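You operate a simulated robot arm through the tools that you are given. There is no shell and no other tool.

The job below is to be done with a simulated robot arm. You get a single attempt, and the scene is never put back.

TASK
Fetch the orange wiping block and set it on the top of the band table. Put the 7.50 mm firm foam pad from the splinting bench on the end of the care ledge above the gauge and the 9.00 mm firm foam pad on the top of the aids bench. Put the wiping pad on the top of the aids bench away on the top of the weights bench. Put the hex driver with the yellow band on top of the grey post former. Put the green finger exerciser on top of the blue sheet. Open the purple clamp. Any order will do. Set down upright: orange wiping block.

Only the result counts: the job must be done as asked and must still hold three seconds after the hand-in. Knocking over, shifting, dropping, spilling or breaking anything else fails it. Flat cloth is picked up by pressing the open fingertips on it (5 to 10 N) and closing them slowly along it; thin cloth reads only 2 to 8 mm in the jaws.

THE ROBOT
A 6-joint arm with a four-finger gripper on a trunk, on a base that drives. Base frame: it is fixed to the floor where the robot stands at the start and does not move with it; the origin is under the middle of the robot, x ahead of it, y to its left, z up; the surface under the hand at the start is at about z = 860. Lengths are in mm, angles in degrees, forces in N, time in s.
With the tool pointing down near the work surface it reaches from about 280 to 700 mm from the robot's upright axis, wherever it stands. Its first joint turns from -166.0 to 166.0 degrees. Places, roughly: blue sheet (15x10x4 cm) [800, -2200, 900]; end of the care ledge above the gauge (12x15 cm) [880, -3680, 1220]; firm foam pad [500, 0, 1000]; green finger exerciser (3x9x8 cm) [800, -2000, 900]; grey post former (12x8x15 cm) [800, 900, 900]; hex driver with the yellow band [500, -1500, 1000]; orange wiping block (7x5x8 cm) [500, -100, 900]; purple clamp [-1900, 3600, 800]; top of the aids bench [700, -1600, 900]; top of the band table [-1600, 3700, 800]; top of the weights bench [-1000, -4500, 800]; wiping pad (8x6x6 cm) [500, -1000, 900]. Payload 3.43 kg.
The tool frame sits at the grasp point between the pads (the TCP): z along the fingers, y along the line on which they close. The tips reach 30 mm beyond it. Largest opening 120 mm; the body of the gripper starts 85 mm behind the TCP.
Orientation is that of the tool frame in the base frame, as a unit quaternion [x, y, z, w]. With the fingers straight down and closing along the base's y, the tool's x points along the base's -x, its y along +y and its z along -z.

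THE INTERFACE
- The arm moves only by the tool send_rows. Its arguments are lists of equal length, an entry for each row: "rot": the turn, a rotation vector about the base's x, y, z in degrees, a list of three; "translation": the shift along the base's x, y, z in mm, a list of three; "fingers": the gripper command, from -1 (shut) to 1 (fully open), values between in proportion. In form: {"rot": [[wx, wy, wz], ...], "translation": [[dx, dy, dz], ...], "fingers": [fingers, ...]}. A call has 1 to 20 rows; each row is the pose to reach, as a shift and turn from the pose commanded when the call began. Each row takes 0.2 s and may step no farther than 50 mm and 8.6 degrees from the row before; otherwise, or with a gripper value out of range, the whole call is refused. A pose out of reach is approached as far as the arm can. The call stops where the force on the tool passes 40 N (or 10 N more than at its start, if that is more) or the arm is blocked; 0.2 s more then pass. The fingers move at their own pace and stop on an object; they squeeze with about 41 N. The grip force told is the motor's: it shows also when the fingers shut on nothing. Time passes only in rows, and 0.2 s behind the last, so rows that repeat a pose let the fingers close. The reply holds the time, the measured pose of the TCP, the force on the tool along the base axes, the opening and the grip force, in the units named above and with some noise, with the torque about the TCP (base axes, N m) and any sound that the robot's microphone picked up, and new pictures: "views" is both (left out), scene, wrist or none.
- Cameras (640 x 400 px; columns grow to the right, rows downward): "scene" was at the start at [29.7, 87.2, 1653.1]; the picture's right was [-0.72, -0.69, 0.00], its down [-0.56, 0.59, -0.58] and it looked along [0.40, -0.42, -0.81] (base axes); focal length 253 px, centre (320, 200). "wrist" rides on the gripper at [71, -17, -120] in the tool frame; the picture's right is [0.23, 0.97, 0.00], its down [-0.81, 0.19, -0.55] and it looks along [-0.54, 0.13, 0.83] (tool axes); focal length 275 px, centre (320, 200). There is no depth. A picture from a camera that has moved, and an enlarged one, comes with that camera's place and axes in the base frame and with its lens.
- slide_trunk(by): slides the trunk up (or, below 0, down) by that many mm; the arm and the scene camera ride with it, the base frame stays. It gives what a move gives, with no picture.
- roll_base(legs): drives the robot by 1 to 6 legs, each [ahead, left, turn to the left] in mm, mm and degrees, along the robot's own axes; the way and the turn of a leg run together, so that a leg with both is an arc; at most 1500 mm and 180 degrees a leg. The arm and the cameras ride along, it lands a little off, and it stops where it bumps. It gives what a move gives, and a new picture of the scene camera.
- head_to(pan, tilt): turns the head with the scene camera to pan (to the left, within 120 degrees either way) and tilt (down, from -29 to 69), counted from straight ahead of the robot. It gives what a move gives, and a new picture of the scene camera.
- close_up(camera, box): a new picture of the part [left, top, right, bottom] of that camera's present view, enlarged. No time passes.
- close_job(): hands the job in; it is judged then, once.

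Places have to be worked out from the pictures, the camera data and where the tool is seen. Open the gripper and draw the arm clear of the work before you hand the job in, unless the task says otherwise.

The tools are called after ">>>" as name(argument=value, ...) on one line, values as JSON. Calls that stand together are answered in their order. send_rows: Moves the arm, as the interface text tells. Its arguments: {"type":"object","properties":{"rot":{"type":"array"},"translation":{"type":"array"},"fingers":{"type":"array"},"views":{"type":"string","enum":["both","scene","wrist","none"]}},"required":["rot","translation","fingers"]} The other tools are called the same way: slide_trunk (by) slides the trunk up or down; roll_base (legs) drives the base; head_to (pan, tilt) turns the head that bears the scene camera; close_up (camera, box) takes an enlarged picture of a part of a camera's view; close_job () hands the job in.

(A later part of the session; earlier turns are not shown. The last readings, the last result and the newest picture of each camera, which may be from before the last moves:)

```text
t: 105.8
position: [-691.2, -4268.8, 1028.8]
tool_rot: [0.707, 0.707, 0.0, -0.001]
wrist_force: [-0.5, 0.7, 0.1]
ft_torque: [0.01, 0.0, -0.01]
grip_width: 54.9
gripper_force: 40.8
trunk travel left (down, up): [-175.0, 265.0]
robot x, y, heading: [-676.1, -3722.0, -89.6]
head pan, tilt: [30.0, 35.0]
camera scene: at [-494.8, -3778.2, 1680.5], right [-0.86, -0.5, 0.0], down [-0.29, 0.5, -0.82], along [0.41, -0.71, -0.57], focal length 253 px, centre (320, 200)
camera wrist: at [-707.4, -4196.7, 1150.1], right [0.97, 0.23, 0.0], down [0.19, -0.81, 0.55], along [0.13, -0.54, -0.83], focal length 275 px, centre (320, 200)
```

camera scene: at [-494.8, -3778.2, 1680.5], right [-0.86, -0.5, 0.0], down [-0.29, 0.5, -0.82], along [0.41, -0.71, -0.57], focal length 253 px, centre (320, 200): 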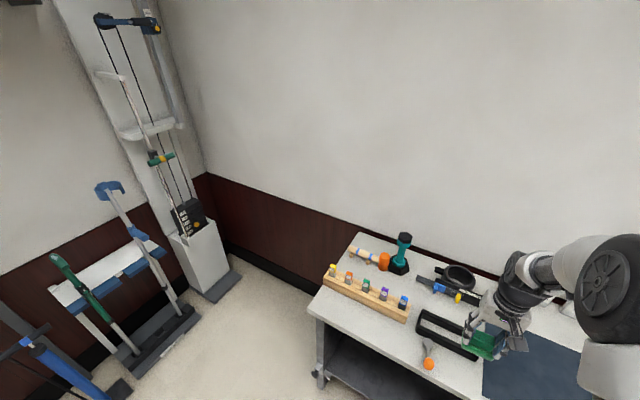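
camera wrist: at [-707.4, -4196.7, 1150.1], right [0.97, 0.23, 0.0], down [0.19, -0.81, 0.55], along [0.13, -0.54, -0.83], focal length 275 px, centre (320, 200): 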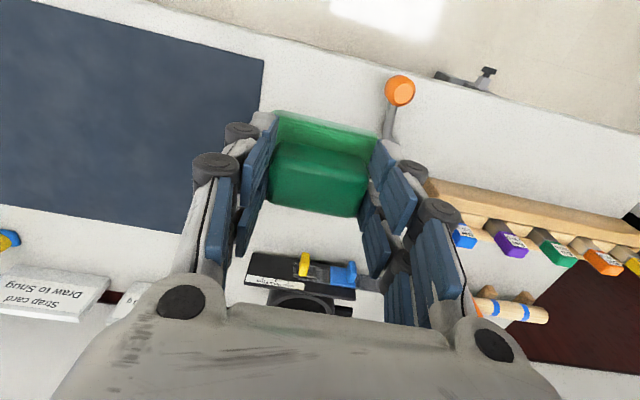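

I zoom in on the spot below the pad before lowering.

>>> close_up(camera="scene", box=[390, 280, 550, 400])

>>> close_up(camera="wrist", box=[220, 40, 460, 300])

```text
3.33 times, centred on (470, 340) of scene
camera zoom: at [-494.8, -3778.2, 1680.5], right [-0.86, -0.5, 0.0], down [-0.29, 0.5, -0.82], along [0.41, -0.71, -0.57], focal length 843 px, centre (-180, -267)
```

zoom: 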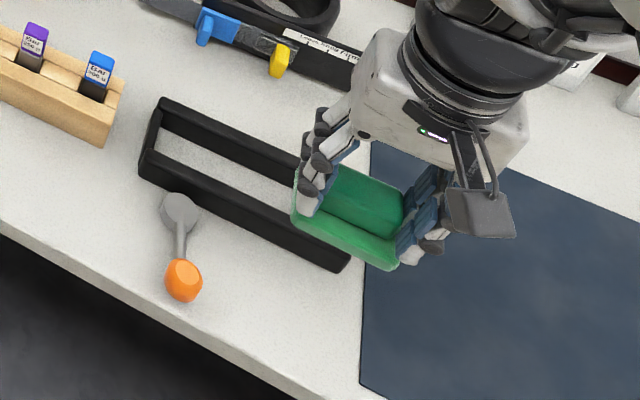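

```text
1.54 times, centred on (340, 170) of wrist
camera zoom: at [-707.4, -4196.7, 1150.1], right [0.97, 0.23, 0.0], down [0.19, -0.81, 0.55], along [0.13, -0.54, -0.83], focal length 424 px, centre (289, 246)
```

zoom: 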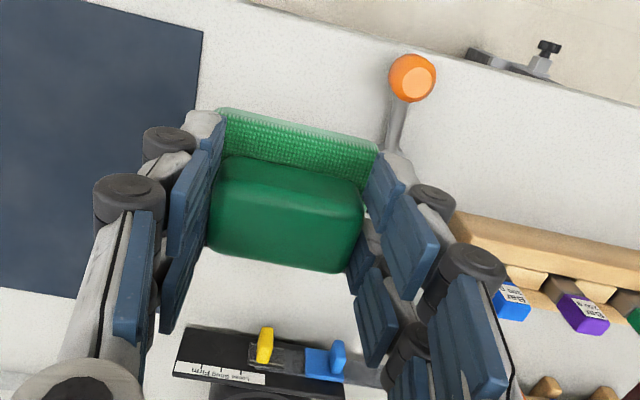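

The free patch is confirmed: x -758…-625, y -4213…-4340. I shift 8 mm deeper and lower to just above the top.

>>> send_rows(rot=[[0, 0, 0], [0, 0, 0], [0, 0, 0], [0, 0, 0], [0, 0, 0], [0, 0, 0]], translation=[[0, -8, -30], [0, -8, -70], [0, -8, -110], [0, -8, -140], [0, -8, -155], [0, -8, -160]], fingers=[-1, -1, -1, -1, -1, -1])

>>> close_up(camera="scene", box=[390, 280, 550, 400])

```text
t: 107.2
position: [-688.9, -4275.9, 872.1]
tool_rot: [0.706, 0.708, 0.0, 0.0]
wrist_force: [-0.3, 0.0, -1.0]
ft_torque: [0.03, 0.0, -0.01]
grip_width: 55.3
gripper_force: 40.6
trunk travel left (down, up): [-175.0, 265.0]
robot x, y, heading: [-680.3, -3719.2, -89.8]
head pan, tilt: [30.0, 35.0]
camera scene: at [-494.8, -3777.5, 1680.5], right [-0.86, -0.5, 0.0], down [-0.29, 0.5, -0.82], along [0.41, -0.71, -0.57], focal length 253 px, centre (320, 200)
camera wrist: at [-706.4, -4203.7, 991.3], right [0.97, 0.23, 0.0], down [0.19, -0.81, 0.55], along [0.13, -0.54, -0.83], focal length 275 px, centre (320, 200)
```

scene: 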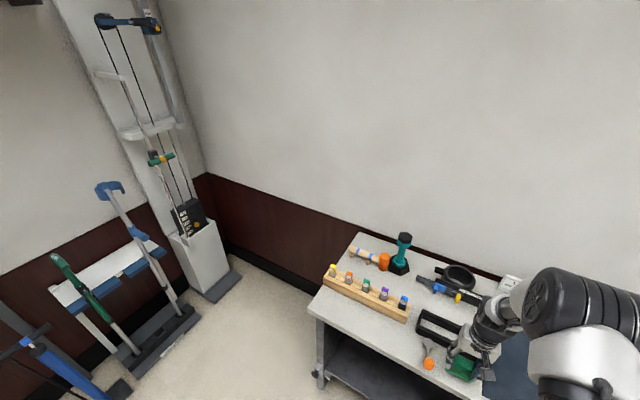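
wrist: 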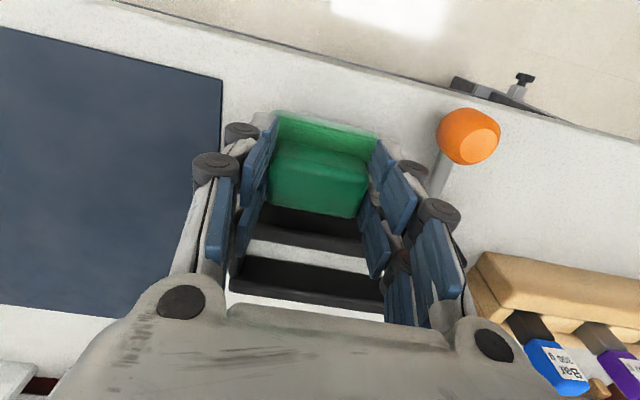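

```text
3.33 times, centred on (470, 340) of scene
camera zoom: at [-494.8, -3777.5, 1680.5], right [-0.86, -0.5, 0.0], down [-0.29, 0.5, -0.82], along [0.41, -0.71, -0.57], focal length 843 px, centre (-180, -267)
```

zoom: 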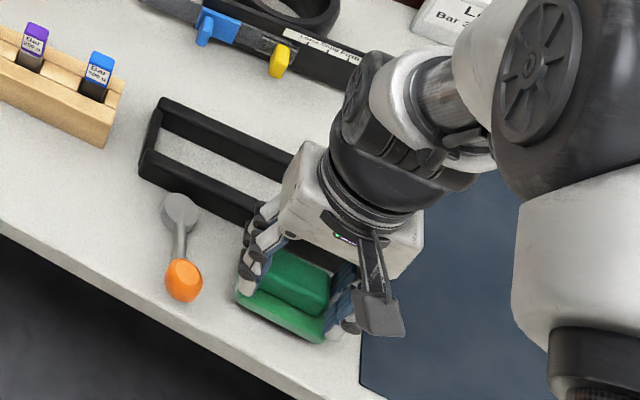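

The pad is over the clear patch with a 35 mm gap to the frame. I lower in small steps.

>>> send_rows(rot=[[0, 0, 0], [0, 0, 0], [0, 0, 0]], translation=[[0, 0, -3], [0, 0, -6], [0, 0, -8]], fingers=[-1, -1, -1], views="none")

>>> send_rows(rot=[[0, 0, 0], [0, 0, 0], [0, 0, 0]], translation=[[0, 0, -1], [0, 0, -2], [0, 0, -3]], fingers=[-1, -1, -1], views="none")

```text
t: 108.0
position: [-688.8, -4274.9, 863.0]
tool_rot: [0.707, 0.708, 0.0, 0.001]
wrist_force: [0.2, -1.0, -0.4]
ft_torque: [-0.07, 0.0, -0.01]
grip_width: 55.2
gripper_force: 41.1
trunk travel left (down, up): [-175.0, 265.0]
robot x, y, heading: [-677.1, -3720.6, -89.5]
head pan, tilt: [30.0, 35.0]
```

```text
t: 108.8
position: [-688.2, -4274.7, 859.3]
tool_rot: [0.707, 0.707, 0.001, 0.0]
wrist_force: [-0.6, 1.0, 2.6]
ft_torque: [0.03, -0.09, 0.05]
grip_width: 55.0
gripper_force: 40.6
trunk travel left (down, up): [-175.0, 265.0]
robot x, y, heading: [-679.4, -3720.0, -89.7]
head pan, tilt: [30.0, 35.0]
```

Contact force is just appearing at 859 (expected). I go 1 mm further, open the fingers slowly, then rise.

>>> send_rows(rot=[[0, 0, 0], [0, 0, 0], [0, 0, 0], [0, 0, 0], [0, 0, 0], [0, 0, 0], [0, 0, 0], [0, 0, 0], [0, 0, 0], [0, 0, 0], [0, 0, 0], [0, 0, 0], [0, 0, 0], [0, 0, 0], [0, 0, 0]], translation=[[0, 0, -1], [0, 0, -1], [0, 0, -1], [0, 0, -1], [0, 0, -1], [0, 0, 20], [0, 0, 60], [0, 0, 105], [0, 0, 150], [0, 0, 195], [0, 0, 240], [0, 0, 285], [0, 0, 330], [0, 0, 375], [0, 0, 390]], fingers=[-1, 0, 0.1, 0.2, 0.25, 0.25, 0.25, 0.25, 0.25, 0.25, 0.25, 0.25, 0.25, 0.25, 0.25])

```text
t: 112.0
position: [-689.2, -4274.5, 1249.0]
tool_rot: [0.708, 0.706, 0.0, 0.0]
wrist_force: [-0.1, -0.3, 0.7]
ft_torque: [-0.03, -0.01, 0.0]
grip_width: 75.0
gripper_force: 0.1
trunk travel left (down, up): [-175.0, 265.0]
robot x, y, heading: [-677.8, -3722.8, -89.8]
head pan, tilt: [30.0, 35.0]
camera scene: at [-494.8, -3777.4, 1680.5], right [-0.86, -0.5, 0.0], down [-0.29, 0.5, -0.82], along [0.41, -0.71, -0.57], focal length 253 px, centre (320, 200)
camera wrist: at [-706.5, -4203.9, 1370.1], right [0.97, 0.23, 0.0], down [0.19, -0.81, 0.55], along [0.13, -0.54, -0.83], focal length 275 px, centre (320, 200)
```

scene: 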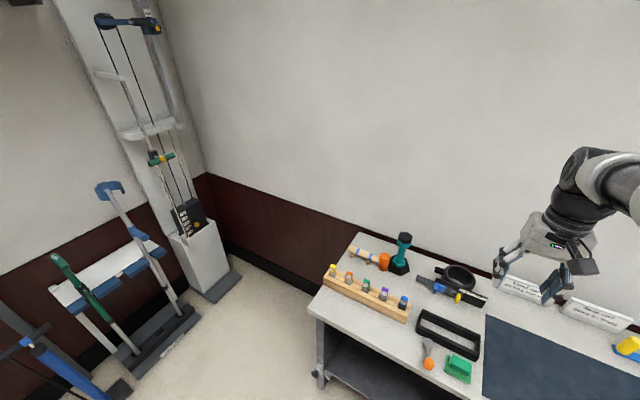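
wrist: 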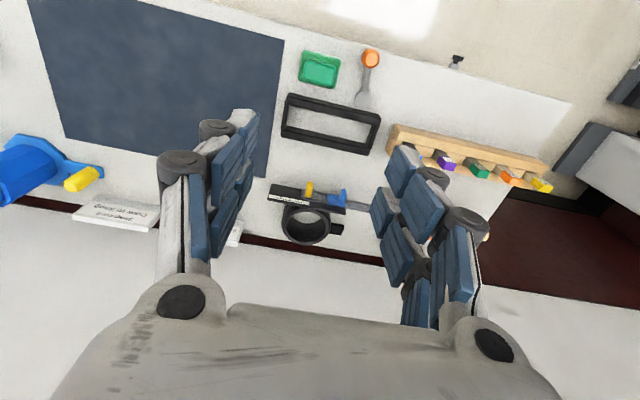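

The wiping pad is on the weights bench. While here I look toward the care ledge for later, and retract the arm.

>>> send_rows(rot=[[0, 0, 0], [0, 0, 0], [0, 0, 0], [0, 0, 0], [0, 0, 0], [0, 0, 0]], translation=[[0, 45, 0], [0, 90, 0], [0, 135, 0], [0, 180, 0], [0, 220, 0], [0, 220, 0]], fingers=[0.25, 0.25, 0.25, 0.25, 0.25, 0.25], views="none")

>>> head_to(pan=88, tilt=12)

>>> close_up(camera="scene", box=[200, 100, 440, 260])

```text
t: 113.3
position: [-690.0, -4055.9, 1250.2]
tool_rot: [0.707, 0.707, -0.001, -0.001]
wrist_force: [0.0, 0.2, 0.6]
ft_torque: [-0.01, -0.03, 0.02]
grip_width: 75.0
gripper_force: 0.1
trunk travel left (down, up): [-175.0, 265.0]
robot x, y, heading: [-678.8, -3721.2, -89.7]
head pan, tilt: [30.0, 35.0]
```

```text
t: 114.6
position: [-688.7, -4054.4, 1249.7]
tool_rot: [0.708, 0.707, 0.001, 0.0]
wrist_force: [0.2, -0.6, -0.2]
ft_torque: [0.01, 0.0, 0.01]
grip_width: 75.1
gripper_force: 0.0
trunk travel left (down, up): [-175.0, 265.0]
robot x, y, heading: [-678.3, -3717.9, -89.9]
head pan, tilt: [88.0, 12.0]
camera scene: at [-446.0, -3704.3, 1717.4], right [-0.03, -1.0, 0.0], down [-0.21, 0.01, -0.98], along [0.98, -0.03, -0.21], focal length 253 px, centre (320, 200)
```

scene: 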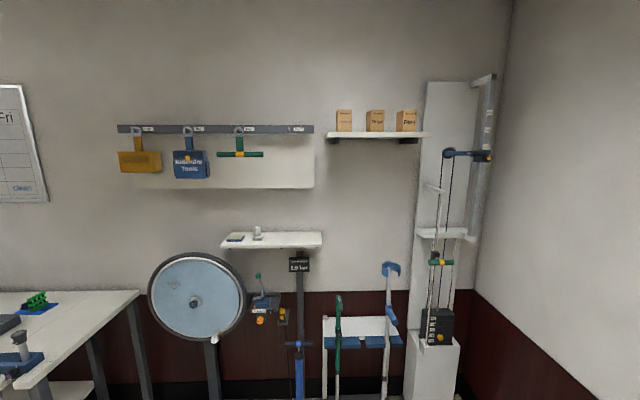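

```text
2.50 times, centred on (320, 180) of scene
camera zoom: at [-446.0, -3704.3, 1717.4], right [-0.03, -1.0, 0.0], down [-0.21, 0.01, -0.98], along [0.98, -0.03, -0.21], focal length 632 px, centre (320, 250)
```

zoom: 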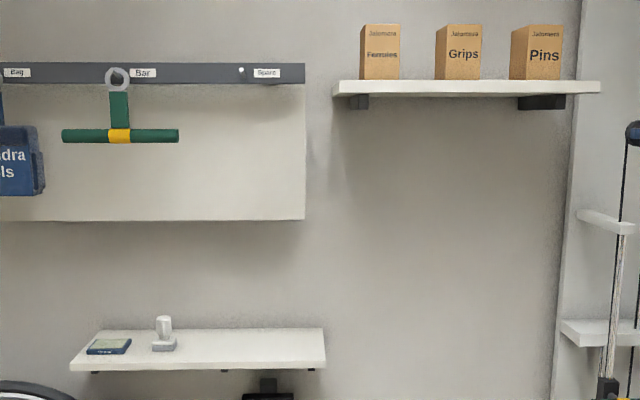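

The care ledge's gauge end is around [850–880, -3685, 1220]. Now I turn back and drive up the aisle to the yellow-banded hex driver near [464, -1410].

>>> roll_base(legs=[[0, 0, 90], [480, 0, 0], [0, 1150, 0], [0, 1140, 0], [180, 0, 0]])

>>> head_to(pan=15, tilt=45)

>>> close_up(camera="wrist", box=[0, 0, 640, 400])

```text
t: 133.3
position: [283.2, -1422.0, 1249.5]
tool_rot: [-0.007, 1.0, 0.0, -0.001]
wrist_force: [0.3, 0.7, -0.7]
ft_torque: [-0.01, 0.02, 0.01]
grip_width: 74.7
gripper_force: 0.0
trunk travel left (down, up): [-175.0, 265.0]
robot x, y, heading: [-49.8, -1416.0, 1.0]
head pan, tilt: [88.0, 12.0]
camera scene: at [-70.3, -1181.1, 1717.4], right [1.0, -0.02, 0.0], down [0.0, -0.21, -0.98], along [0.02, 0.98, -0.21], focal length 253 px, centre (320, 200)
```

scene: 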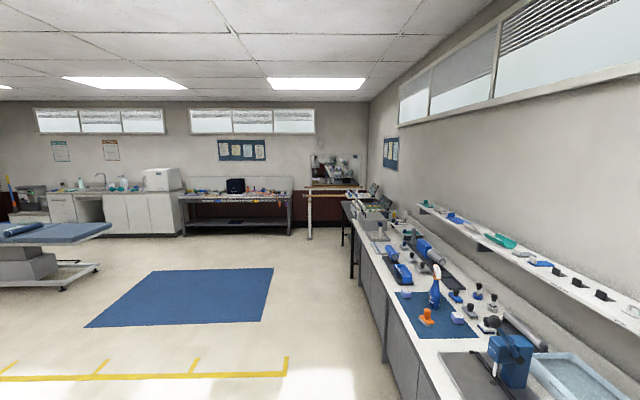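

```text
t: 134.8
position: [281.9, -1421.0, 1250.5]
tool_rot: [-0.006, 1.0, 0.0, 0.0]
wrist_force: [0.1, 0.6, 0.3]
ft_torque: [-0.01, -0.01, -0.01]
grip_width: 75.0
gripper_force: 0.0
trunk travel left (down, up): [-175.0, 265.0]
robot x, y, heading: [-52.8, -1416.8, 1.0]
head pan, tilt: [15.0, 45.0]
camera scene: at [4.6, -1251.9, 1665.7], right [0.27, -0.96, 0.0], down [-0.68, -0.19, -0.71], along [0.68, 0.19, -0.71], focal length 253 px, centre (320, 200)
```

scene: 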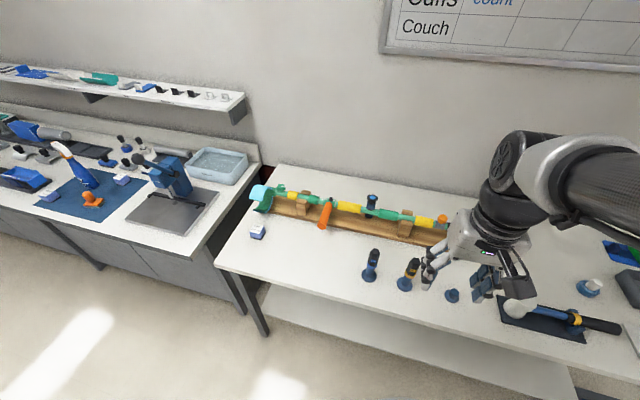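

```text
1.00 times, centred on (320, 200) of wrist (not enlarged: the box is as wide or as high as the picture)
camera zoom: at [211.2, -1438.8, 1370.5], right [-0.24, 0.97, 0.0], down [0.81, 0.2, 0.55], along [0.54, 0.13, -0.83], focal length 275 px, centre (320, 200)
```

zoom: 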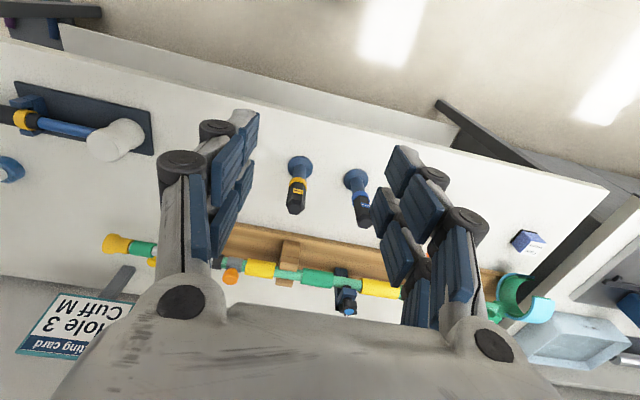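

>>> close_up(camera="wrist", box=[260, 140, 400, 230])

>>> close_up(camera="scene", box=[350, 230, 470, 310])

```text
4.44 times, centred on (330, 185) of wrist
camera zoom: at [211.2, -1438.8, 1370.5], right [-0.24, 0.97, 0.0], down [0.81, 0.2, 0.55], along [0.54, 0.13, -0.83], focal length 1224 px, centre (276, 267)
```

zoom: 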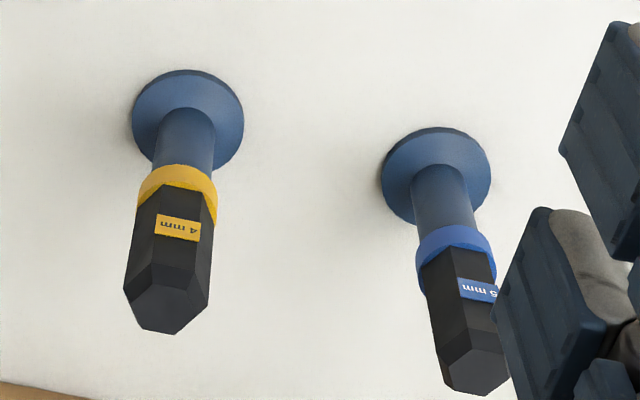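

```text
5.00 times, centred on (410, 270) of scene
camera zoom: at [4.6, -1251.9, 1665.7], right [0.27, -0.96, 0.0], down [-0.68, -0.19, -0.71], along [0.68, 0.19, -0.71], focal length 1265 px, centre (-130, -150)
```

zoom: 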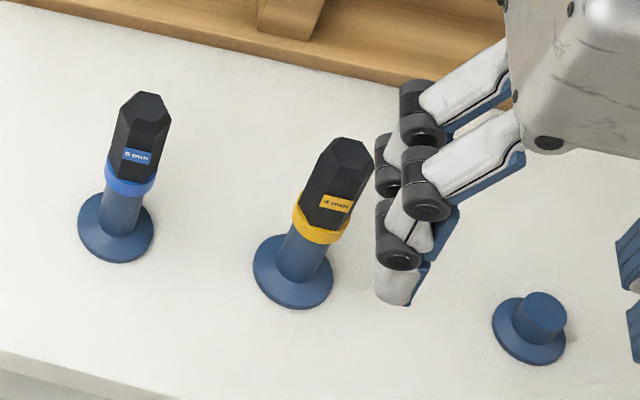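

The hex driver (4 mm, yellow band) stands in a blue stand at about [467, -1417], hex handle top near z 1008, with a flat facing roughly azimuth 170°. I go above it with +20° yaw so the pads close on flats, and look again.

>>> send_rows(rot=[[0, 0, 8], [0, 0, 16], [0, 0, 19], [0, 0, 19], [0, 0, 19], [0, 0, 19], [0, 0, 19]], translation=[[45, 1, 0], [90, 2, 0], [135, 3, 0], [184, 4, 0], [184, 4, -45], [184, 4, -90], [184, 4, -120]], fingers=[0, 0, 0, 0, 0, 0, 0])

>>> close_up(camera="wrist", box=[240, 60, 400, 200])

```text
t: 136.4
position: [466.7, -1416.3, 1129.9]
tool_rot: [-0.171, 0.985, 0.0, -0.001]
wrist_force: [0.0, -0.1, -0.5]
ft_torque: [-0.01, 0.02, 0.02]
grip_width: 59.8
gripper_force: 0.1
trunk travel left (down, up): [-175.0, 265.0]
robot x, y, heading: [-52.4, -1414.5, 1.0]
head pan, tilt: [15.0, 45.0]
camera scene: at [4.8, -1252.0, 1665.7], right [0.27, -0.96, 0.0], down [-0.68, -0.19, -0.71], along [0.68, 0.19, -0.71], focal length 253 px, centre (320, 200)
camera wrist: at [405.9, -1456.7, 1249.9], right [-0.54, 0.84, 0.0], down [0.7, 0.45, 0.55], along [0.46, 0.3, -0.83], focal length 275 px, centre (320, 200)
```

scene: 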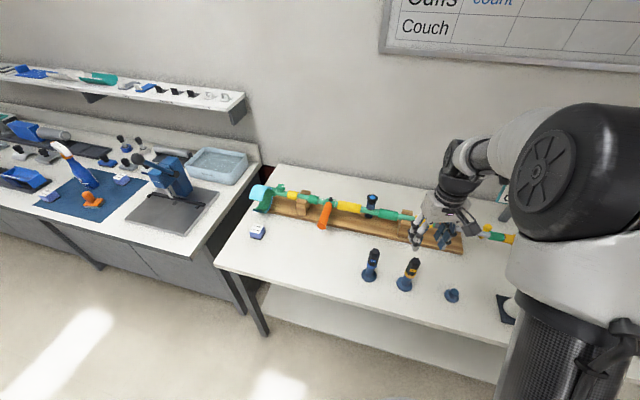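
wrist: 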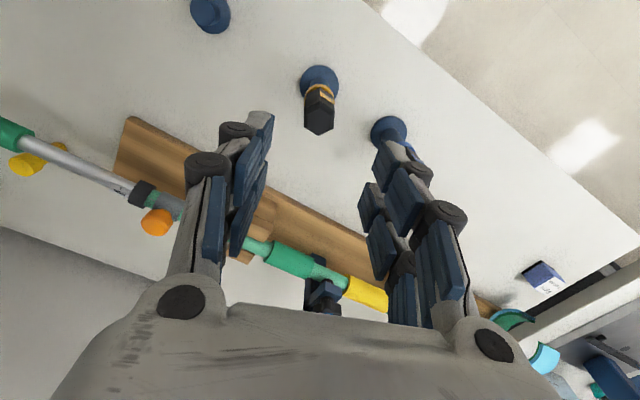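

```text
2.86 times, centred on (320, 130) of wrist
camera zoom: at [405.9, -1456.7, 1249.9], right [-0.54, 0.84, 0.0], down [0.7, 0.45, 0.55], along [0.46, 0.3, -0.83], focal length 786 px, centre (320, 400)
```

zoom: 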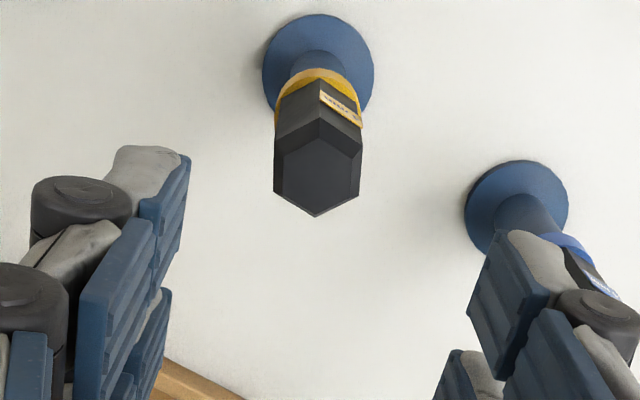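

The handle's flats are 13° further round; centre is at [468.6, -1416.4]. I add the yaw and descend part way to check alignment.

>>> send_rows(rot=[[0, 0, 7], [0, 0, 13], [0, 0, 13], [0, 0, 13]], translation=[[1, 0, 0], [2, 0, -20], [2, 0, -50], [2, 0, -75]], fingers=[0, 0, 0, 0], views="wrist")

>>> close_up(camera="wrist", box=[220, 80, 420, 240])

```text
t: 137.4
position: [468.6, -1418.2, 1057.0]
tool_rot: [-0.282, 0.96, 0.0, 0.0]
wrist_force: [-0.8, 0.3, -0.2]
ft_torque: [-0.01, 0.0, -0.01]
grip_width: 59.9
gripper_force: 0.0
trunk travel left (down, up): [-175.0, 265.0]
robot x, y, heading: [-53.2, -1416.2, 1.0]
head pan, tilt: [15.0, 45.0]
camera wrist: at [417.9, -1470.2, 1175.4], right [-0.72, 0.69, 0.0], down [0.58, 0.6, 0.55], along [0.38, 0.4, -0.83], focal length 275 px, centre (320, 200)
```

wrist: 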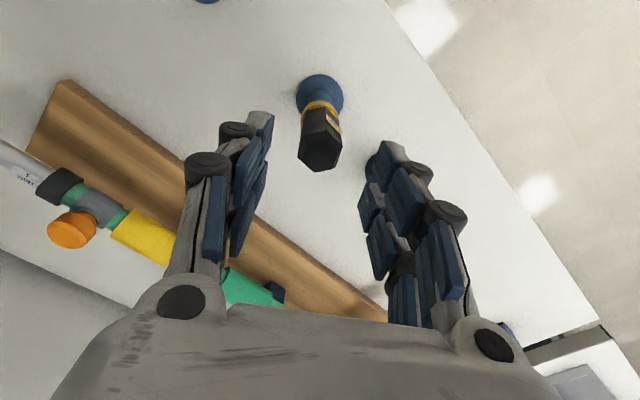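

```text
2.50 times, centred on (320, 160) of wrist
camera zoom: at [417.9, -1470.2, 1175.4], right [-0.72, 0.69, 0.0], down [0.58, 0.6, 0.55], along [0.38, 0.4, -0.83], focal length 688 px, centre (320, 300)
```

zoom: 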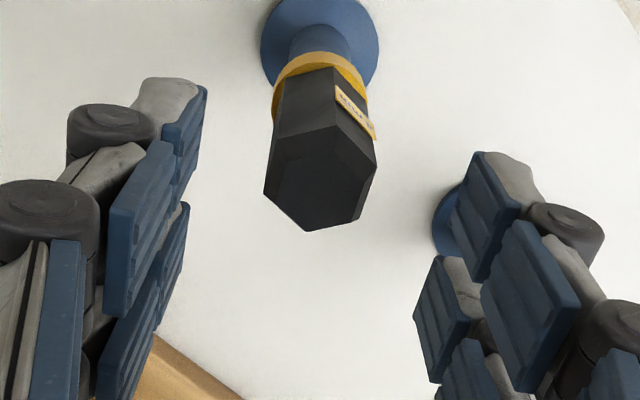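

Now the flats line up with the fingers. I descend to z ≈ 978 and close on the handle.

>>> send_rows(rot=[[0, 0, 0], [0, 0, 0], [0, 0, 0]], translation=[[0, 1, -35], [0, 1, -65], [0, 1, -79]], fingers=[0, 0, 0], views="wrist")

>>> send_rows(rot=[[0, 0, 0], [0, 0, 0], [0, 0, 0], [0, 0, 0], [0, 0, 0]], translation=[[0, 0, 0], [0, 0, 0], [0, 0, 0], [0, 0, 0], [0, 0, 0]], fingers=[-0.2, -0.4, -0.6, -0.8, -1], views="wrist")

```text
t: 138.2
position: [469.1, -1415.1, 975.6]
tool_rot: [-0.281, 0.96, 0.0, 0.0]
wrist_force: [-0.4, 0.4, -0.6]
ft_torque: [0.01, -0.01, 0.02]
grip_width: 60.0
gripper_force: 0.1
trunk travel left (down, up): [-175.0, 265.0]
robot x, y, heading: [-50.5, -1410.9, 0.9]
head pan, tilt: [15.0, 45.0]
camera wrist: at [417.8, -1468.5, 1096.9], right [-0.72, 0.69, 0.0], down [0.58, 0.6, 0.55], along [0.38, 0.4, -0.83], focal length 275 px, centre (320, 200)
```

wrist: 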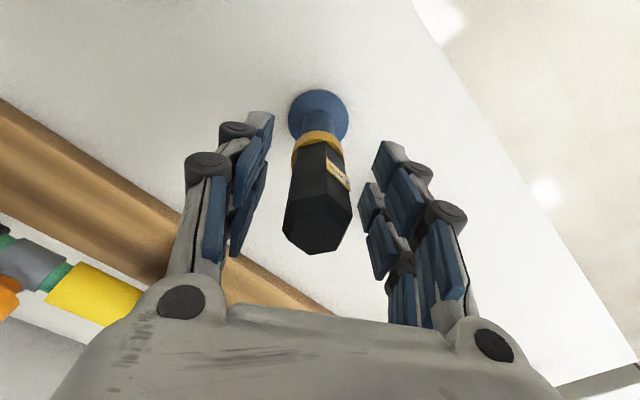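

```text
t: 139.4
position: [468.7, -1416.2, 977.4]
tool_rot: [-0.281, 0.96, 0.0, 0.001]
wrist_force: [1.1, -0.7, 0.3]
ft_torque: [-0.01, -0.04, 0.01]
grip_width: 27.1
gripper_force: 40.8
trunk travel left (down, up): [-175.0, 265.0]
robot x, y, heading: [-50.5, -1413.4, 1.3]
head pan, tilt: [15.0, 45.0]
camera wrist: at [417.8, -1468.6, 1097.5], right [-0.72, 0.69, 0.0], down [0.58, 0.6, 0.55], along [0.38, 0.4, -0.83], focal length 275 px, centre (320, 200)
```

wrist: 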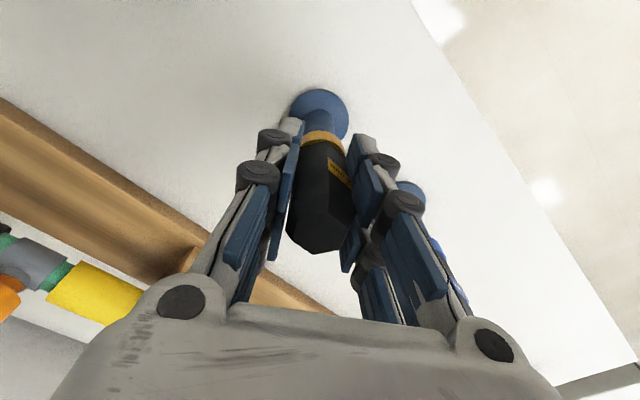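

Gripped on the flats at 27 mm. I lift slowly straight up to draw the driver out of its stand.

>>> send_rows(rot=[[0, 0, 0], [0, 0, 0], [0, 0, 0], [0, 0, 0], [0, 0, 0], [0, 0, 0], [0, 0, 0], [0, 0, 0]], translation=[[0, 0, 5], [0, 0, 15], [0, 0, 30], [0, 0, 50], [0, 0, 70], [0, 0, 95], [0, 0, 120], [0, 0, 150]], fingers=[-1, -1, -1, -1, -1, -1, -1, -1])

>>> close_up(camera="scene", box=[350, 180, 500, 310])

```text
t: 141.2
position: [467.5, -1414.1, 1126.8]
tool_rot: [-0.282, 0.96, -0.001, 0.0]
wrist_force: [-0.3, -0.2, -0.9]
ft_torque: [0.03, -0.01, 0.01]
grip_width: 27.2
gripper_force: 40.8
trunk travel left (down, up): [-175.0, 265.0]
robot x, y, heading: [-51.4, -1415.7, 0.9]
head pan, tilt: [15.0, 45.0]
camera scene: at [4.0, -1252.0, 1665.7], right [0.27, -0.96, 0.0], down [-0.68, -0.19, -0.71], along [0.68, 0.19, -0.71], focal length 253 px, centre (320, 200)
camera wrist: at [417.0, -1467.9, 1246.7], right [-0.72, 0.69, 0.0], down [0.58, 0.6, 0.55], along [0.38, 0.4, -0.83], focal length 275 px, centre (320, 200)
```

scene: 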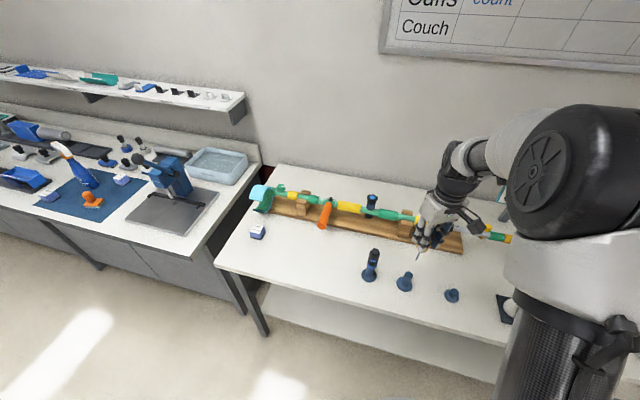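
wrist: 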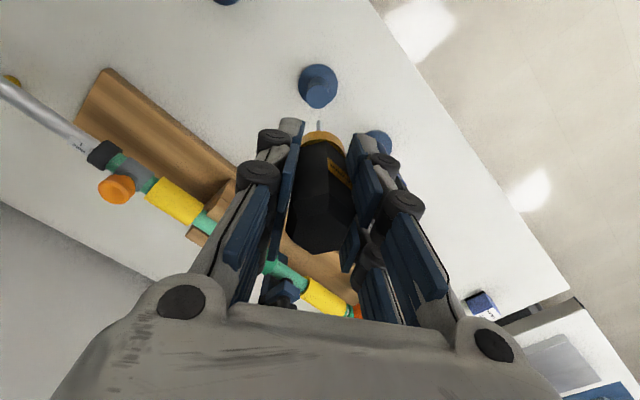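

```text
3.08 times, centred on (425, 245) of scene
camera zoom: at [4.0, -1252.0, 1665.7], right [0.27, -0.96, 0.0], down [-0.68, -0.19, -0.71], along [0.68, 0.19, -0.71], focal length 778 px, centre (-3, 62)
```

zoom: 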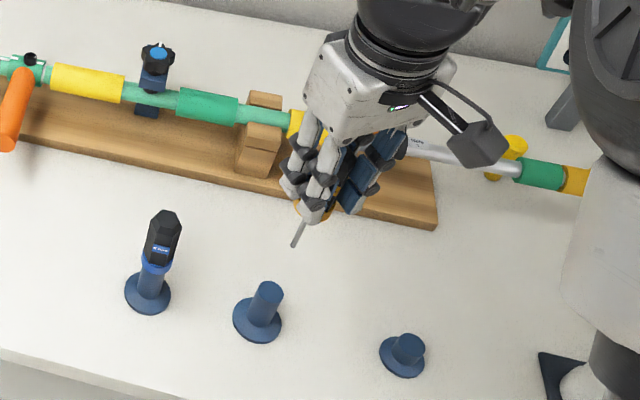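

The driver is out; its stand stayed in place. I raise and retract the arm and drive left along the splinting bench toward the grey post former near y 900.

>>> send_rows(rot=[[0, 0, 0], [0, 0, 0], [0, 0, 0], [0, 0, 0], [0, 0, 0], [0, 0, 0], [0, 0, 0], [0, 0, 0]], translation=[[0, 0, 45], [0, 0, 90], [0, 0, 135], [-45, 0, 160], [-90, 0, 160], [-135, 0, 160], [-170, 0, 160], [-170, 0, 160]], fingers=[-1, -1, -1, -1, -1, -1, -1, -1], views="none")

>>> roll_base(legs=[[0, 1200, -1], [0, 1050, 0]])

>>> head_to(pan=20, tilt=45)

>>> close_up(camera="wrist", box=[0, 0, 640, 400])

```text
refused: row 4 steps farther than a row can; nothing moved
```

```text
t: 145.8
position: [452.9, -482.5, 1125.3]
tool_rot: [-0.266, 0.964, -0.003, -0.007]
wrist_force: [-5.3, -3.3, -0.8]
ft_torque: [0.17, -0.22, 0.0]
grip_width: 27.2
gripper_force: 40.9
trunk travel left (down, up): [-175.0, 265.0]
robot x, y, heading: [-62.8, -461.1, 0.1]
head pan, tilt: [15.0, 45.0]
stopped in leg 1: the force on the tool passed its limit at 90 N (the readings are from after the stop); the commanded pose is now the measured one
camera scene: at [-4.0, -300.0, 1665.7], right [0.26, -0.97, 0.0], down [-0.68, -0.18, -0.71], along [0.68, 0.18, -0.71], focal length 253 px, centre (320, 200)
```

scene: 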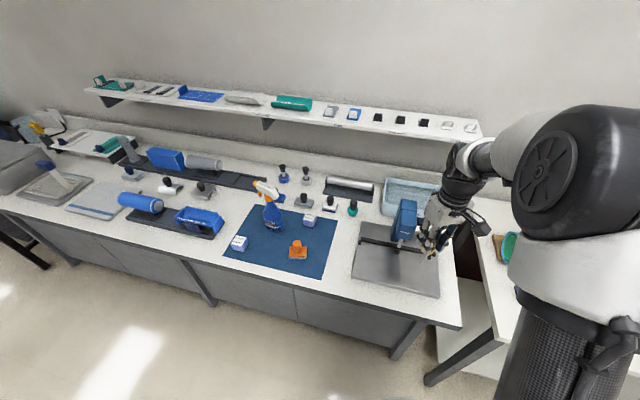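

```text
t: 146.4
position: [454.6, -481.2, 1124.4]
tool_rot: [-0.266, 0.964, -0.003, -0.008]
wrist_force: [-10.9, -8.0, -3.5]
ft_torque: [0.5, -0.34, -0.36]
grip_width: 27.0
gripper_force: 40.7
trunk travel left (down, up): [-175.0, 265.0]
robot x, y, heading: [-59.1, -460.4, 0.2]
head pan, tilt: [20.0, 45.0]
camera scene: at [-6.1, -294.2, 1665.9], right [0.34, -0.94, 0.0], down [-0.66, -0.24, -0.71], along [0.67, 0.24, -0.71], focal length 253 px, centre (320, 200)
```

scene: 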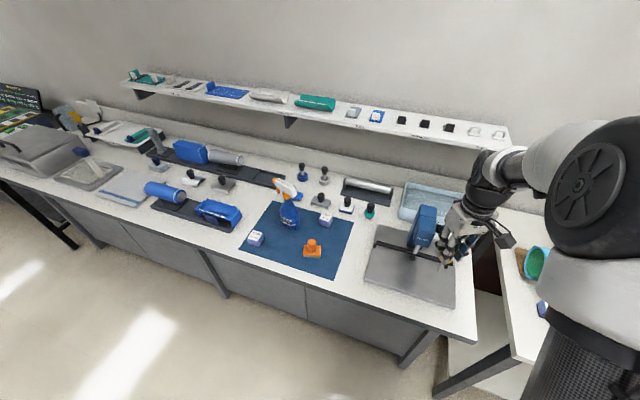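

```text
1.00 times, centred on (320, 200) of wrist (not enlarged: the box is as wide or as high as the picture)
camera zoom: at [402.6, -531.7, 1246.6], right [-0.7, 0.72, 0.0], down [0.6, 0.59, 0.54], along [0.39, 0.38, -0.84], focal length 275 px, centre (320, 200)
```

zoom: 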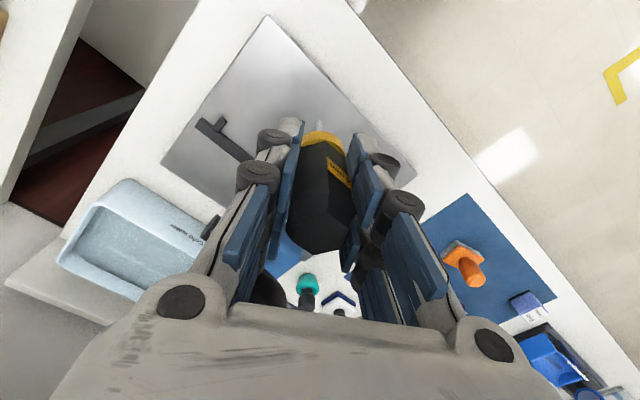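

The retract was refused and the drive then brushed the press lever; the arm stopped against it. I back off to the right at once, before anything else.

>>> roll_base(legs=[[0, -120, 0]])

>>> close_up(camera="scene", box=[330, 170, 500, 310])

```text
t: 147.7
position: [456.1, -600.4, 1125.9]
tool_rot: [-0.268, 0.964, -0.003, -0.006]
wrist_force: [-0.3, -0.7, -1.0]
ft_torque: [0.05, -0.02, 0.0]
grip_width: 27.1
gripper_force: 41.2
trunk travel left (down, up): [-175.0, 265.0]
robot x, y, heading: [-62.7, -576.9, 0.1]
head pan, tilt: [20.0, 45.0]
camera scene: at [-4.4, -414.4, 1665.9], right [0.34, -0.94, 0.0], down [-0.66, -0.24, -0.71], along [0.66, 0.24, -0.71], focal length 253 px, centre (320, 200)
```

scene: 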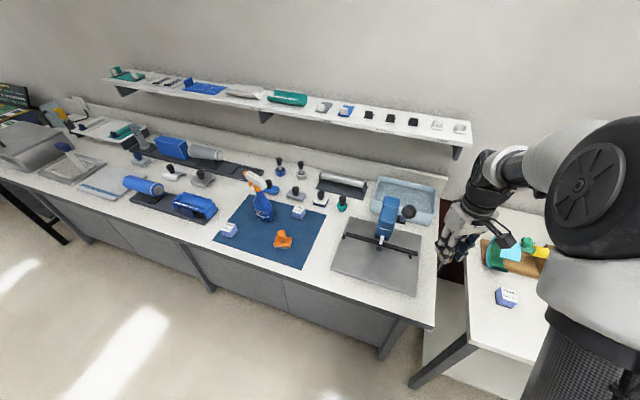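

```text
2.86 times, centred on (415, 240) of scene
camera zoom: at [-4.4, -414.4, 1665.9], right [0.34, -0.94, 0.0], down [-0.66, -0.24, -0.71], along [0.66, 0.24, -0.71], focal length 723 px, centre (49, 86)
```

zoom: 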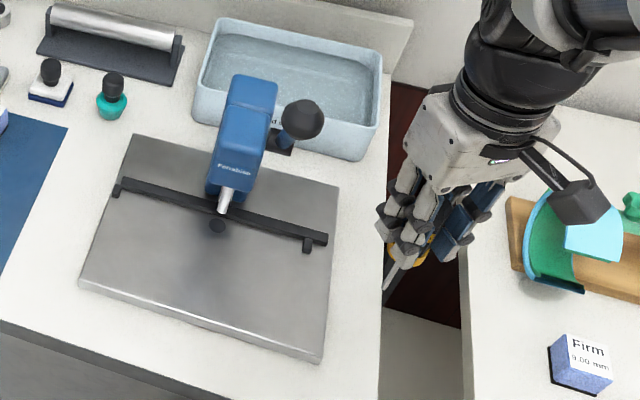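

The press plate and lever knob compute to the same places as before the touch, so nothing shifted, and the driver is still held. Now I retract the arm with legal steps and will drive only after that succeeds.

>>> send_rows(rot=[[0, 0, 0], [0, 0, 0], [0, 0, 0], [0, 0, 0], [0, 0, 0], [0, 0, 0], [0, 0, 0], [0, 0, 0], [0, 0, 0]], translation=[[-40, 0, 0], [-80, 0, 0], [-120, 0, 0], [-160, 0, 0], [-175, 0, 35], [-175, 0, 75], [-175, 0, 115], [-175, 0, 150], [-175, 0, 150]], fingers=[-1, -1, -1, -1, -1, -1, -1, -1, -1])

```text
t: 149.7
position: [280.2, -599.8, 1274.9]
tool_rot: [-0.267, 0.964, -0.004, -0.007]
wrist_force: [1.1, -0.2, -0.8]
ft_torque: [-0.03, 0.01, 0.02]
grip_width: 26.8
gripper_force: 40.9
trunk travel left (down, up): [-175.0, 265.0]
robot x, y, heading: [-58.9, -580.8, 0.1]
head pan, tilt: [20.0, 45.0]
camera scene: at [-4.3, -412.7, 1665.7], right [0.34, -0.94, 0.0], down [-0.66, -0.24, -0.71], along [0.66, 0.24, -0.71], focal length 253 px, centre (320, 200)
camera wrist: at [228.9, -650.3, 1397.2], right [-0.7, 0.72, 0.0], down [0.6, 0.59, 0.54], along [0.39, 0.38, -0.84], focal length 275 px, centre (320, 200)
```

scene: 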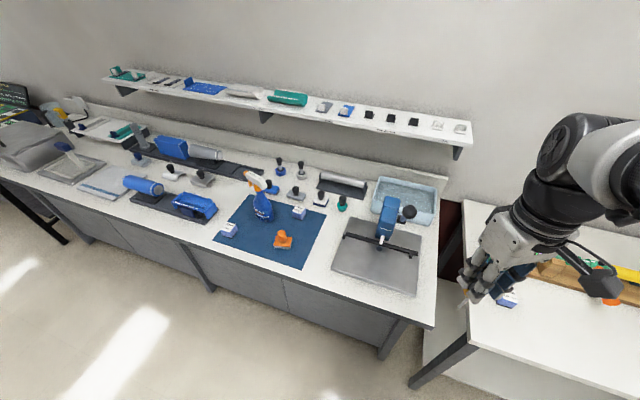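
wrist: 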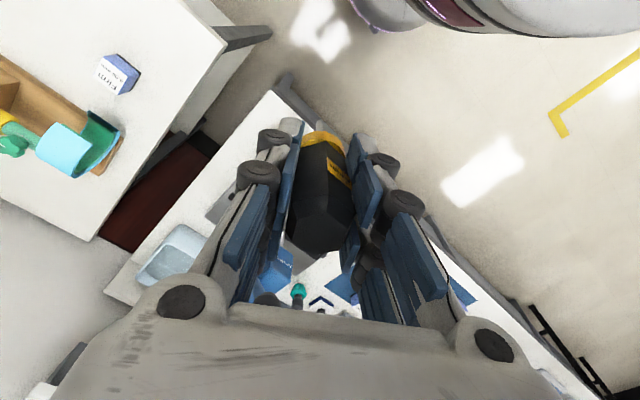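

The arm is now drawn in (x ≈ 280, z ≈ 1275) and clear of the press. I drive left to y ≈ 850.

>>> roll_base(legs=[[0, 1430, 0]])

>>> close_up(camera="wrist", box=[0, 0, 640, 400])

```text
t: 156.8
position: [271.2, 833.9, 1274.9]
tool_rot: [-0.273, 0.962, -0.005, -0.006]
wrist_force: [-0.6, -0.2, -0.4]
ft_torque: [-0.02, 0.0, 0.0]
grip_width: 27.2
gripper_force: 40.7
trunk travel left (down, up): [-175.0, 265.0]
robot x, y, heading: [-73.1, 845.5, 0.7]
head pan, tilt: [20.0, 45.0]
camera scene: at [-16.2, 1018.3, 1665.6], right [0.35, -0.94, 0.0], down [-0.66, -0.25, -0.71], along [0.66, 0.25, -0.71], focal length 253 px, centre (320, 200)
```

scene: 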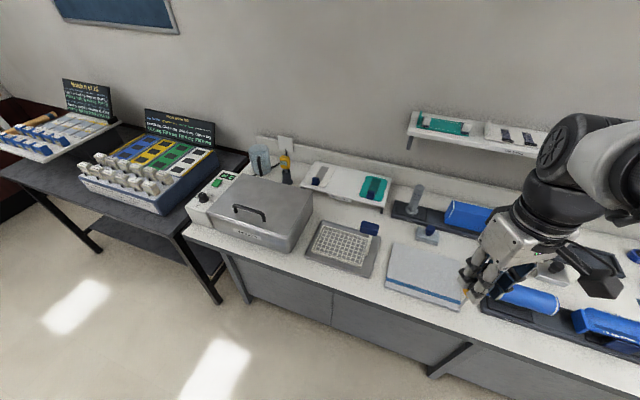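

```text
1.00 times, centred on (320, 200) of wrist (not enlarged: the box is as wide or as high as the picture)
camera zoom: at [219.9, 783.3, 1396.8], right [-0.71, 0.71, 0.0], down [0.6, 0.6, 0.54], along [0.38, 0.38, -0.84], focal length 275 px, centre (320, 200)
```

zoom: 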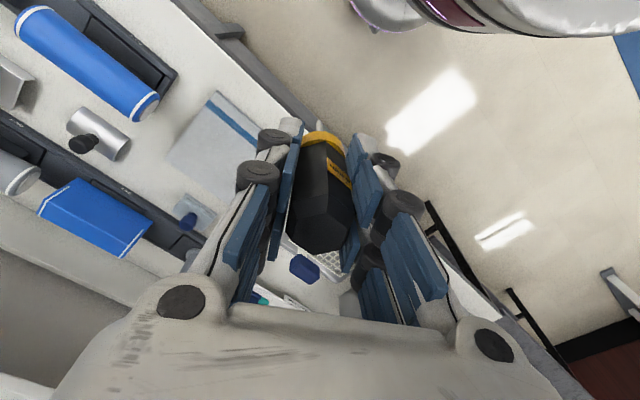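

I zoom on the grey post standing in the dark bay.

>>> close_up(camera="scene", box=[370, 160, 510, 260])

>>> close_up(camera="scene", box=[480, 190, 640, 340])

```text
4.00 times, centred on (440, 210) of scene
camera zoom: at [-16.2, 1018.3, 1665.6], right [0.35, -0.94, 0.0], down [-0.66, -0.25, -0.71], along [0.66, 0.25, -0.71], focal length 1012 px, centre (-160, 160)
```

zoom: 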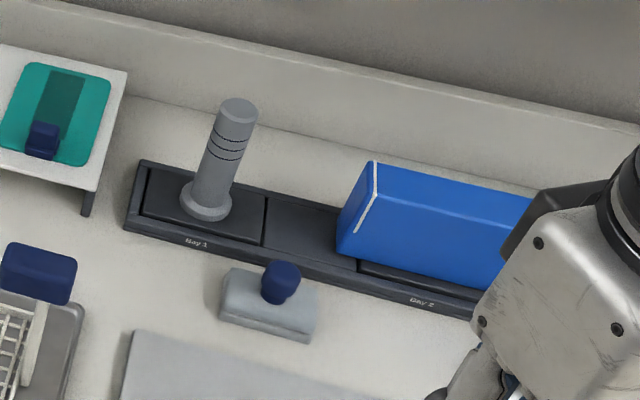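

```text
2.67 times, centred on (560, 265) of scene
camera zoom: at [-16.2, 1018.3, 1665.6], right [0.35, -0.94, 0.0], down [-0.66, -0.25, -0.71], along [0.66, 0.25, -0.71], focal length 675 px, centre (-320, 27)
```

zoom: 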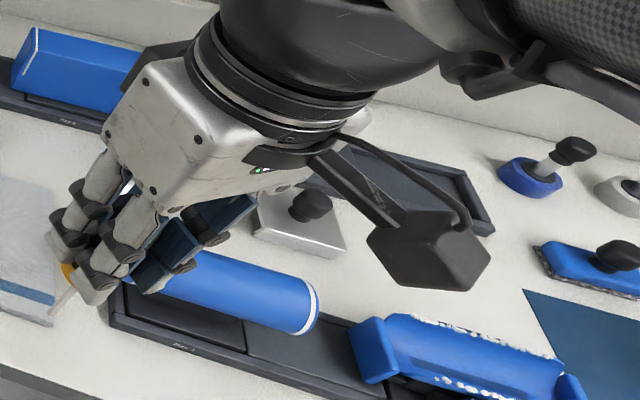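

The grey post former is a ~35 mm post at about [795, 912], top z ≈ 1009. I'll lay the hex handle across its top with the tool horizontal, so first I place the base ahead/left and square the tool.

>>> roll_base(legs=[[130, 65, -0.7]])

>>> head_to(pan=0, tilt=40)

```text
t: 158.1
position: [400.2, 895.2, 1274.3]
tool_rot: [-0.267, 0.964, -0.003, -0.007]
wrist_force: [0.3, 1.1, -1.3]
ft_torque: [-0.02, 0.06, 0.02]
grip_width: 27.2
gripper_force: 41.3
trunk travel left (down, up): [-175.0, 265.0]
robot x, y, heading: [58.7, 917.2, 0.2]
head pan, tilt: [20.0, 45.0]
camera scene: at [115.7, 1083.4, 1665.5], right [0.34, -0.94, 0.0], down [-0.66, -0.24, -0.71], along [0.66, 0.24, -0.71], focal length 253 px, centre (320, 200)
```

scene: 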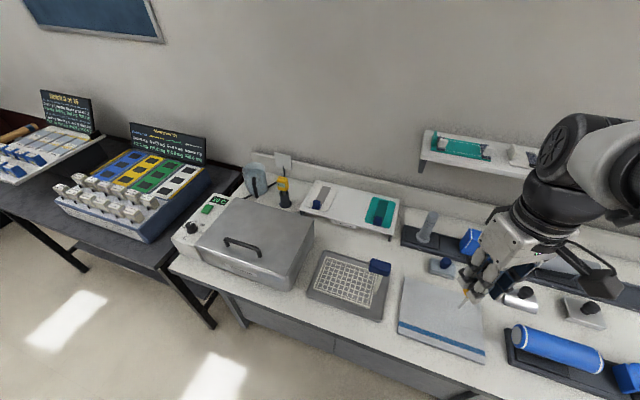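

```text
t: 159.0
position: [399.2, 893.8, 1274.9]
tool_rot: [-0.267, 0.964, -0.004, -0.007]
wrist_force: [0.3, -0.4, -0.5]
ft_torque: [0.01, 0.02, 0.0]
grip_width: 27.2
gripper_force: 41.3
trunk travel left (down, up): [-175.0, 265.0]
robot x, y, heading: [60.7, 916.5, 0.0]
head pan, tilt: [0.0, 40.0]
camera scene: at [123.2, 1055.1, 1672.9], right [0.0, -1.0, 0.0], down [-0.64, 0.0, -0.77], along [0.77, 0.0, -0.64], focal length 253 px, centre (320, 200)
```

scene: 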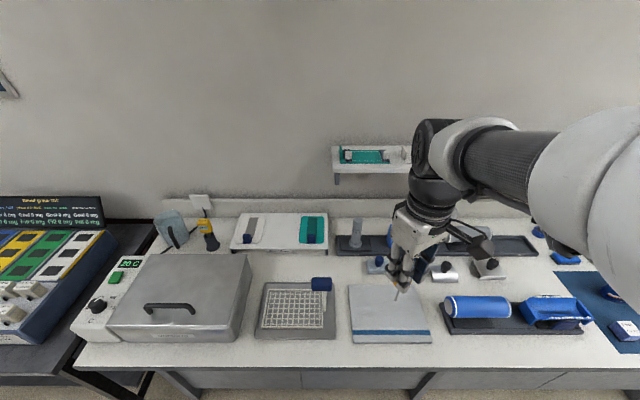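

The base stands well. I square the yaw by -31° while moving to x ≈ 680 at height 1275.

>>> send_rows(rot=[[0, 0, -8], [0, 0, -16], [0, 0, -24], [0, 0, -31], [0, 0, -31], [0, 0, -31], [0, 0, -31]], translation=[[40, 3, 0], [80, 6, 0], [120, 9, 0], [160, 12, 0], [200, 15, 0], [240, 17, 0], [280, 18, 0]], fingers=[-1, -1, -1, -1, -1, -1, -1])

```text
t: 160.6
position: [681.2, 912.5, 1272.8]
tool_rot: [-0.001, 1.0, -0.002, -0.009]
wrist_force: [0.5, 0.5, -1.9]
ft_torque: [0.0, 0.07, -0.04]
grip_width: 27.0
gripper_force: 40.5
trunk travel left (down, up): [-175.0, 265.0]
robot x, y, heading: [53.6, 915.5, 0.1]
head pan, tilt: [0.0, 40.0]
camera scene: at [125.4, 1054.9, 1672.7], right [0.0, -1.0, 0.0], down [-0.64, 0.0, -0.76], along [0.76, 0.0, -0.64], focal length 253 px, centre (320, 200)
camera wrist: at [612.0, 896.5, 1395.0], right [-0.23, 0.97, 0.0], down [0.82, 0.19, 0.54], along [0.52, 0.12, -0.84], focal length 275 px, centre (320, 200)
```

scene: 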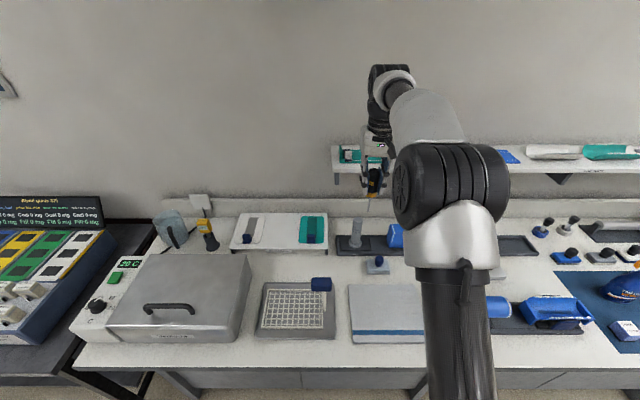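
wrist: 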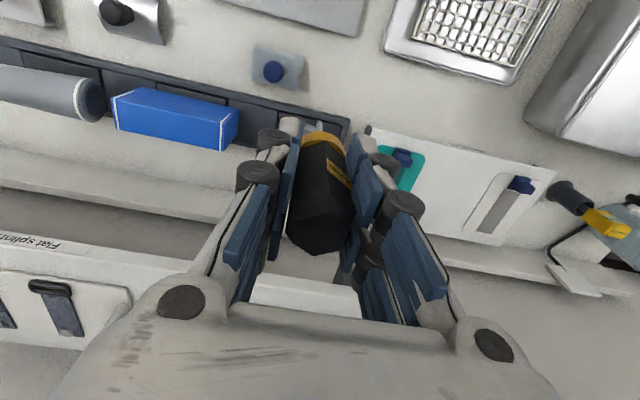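

Now I pitch the tool up to horizontal, keeping the grasp point in place.

>>> send_rows(rot=[[0, -8.3, 0], [0, -16.6, 0], [0, -24.9, 0], [0, -33.2, 0], [0, -41.5, 0], [0, -49.8, 0]], translation=[[0, 0, 0], [0, 0, 0], [0, 0, 0], [0, 0, 0], [0, 0, 0], [0, 0, 0]], fingers=[-1, -1, -1, -1, -1, -1], views="scene")

```text
t: 162.0
position: [677.8, 914.1, 1276.3]
tool_rot: [0.0, 0.91, -0.002, 0.414]
wrist_force: [-0.1, 0.0, -0.4]
ft_torque: [0.01, 0.0, 0.0]
grip_width: 27.2
gripper_force: 40.9
trunk travel left (down, up): [-175.0, 265.0]
robot x, y, heading: [57.3, 910.5, 0.1]
head pan, tilt: [0.0, 40.0]
camera scene: at [122.7, 1054.9, 1673.0], right [0.0, -1.0, 0.0], down [-0.64, 0.0, -0.77], along [0.77, 0.0, -0.64], focal length 253 px, centre (320, 200)
```

scene: 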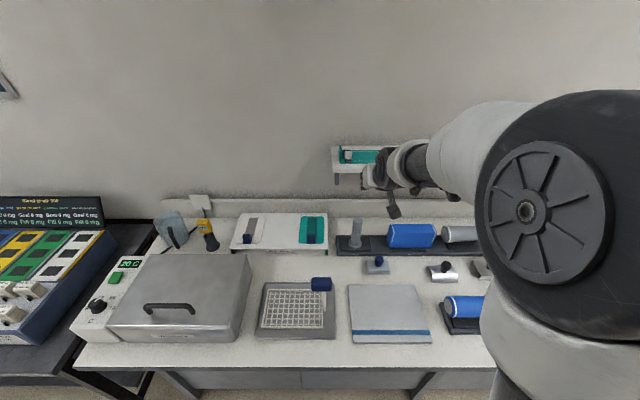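

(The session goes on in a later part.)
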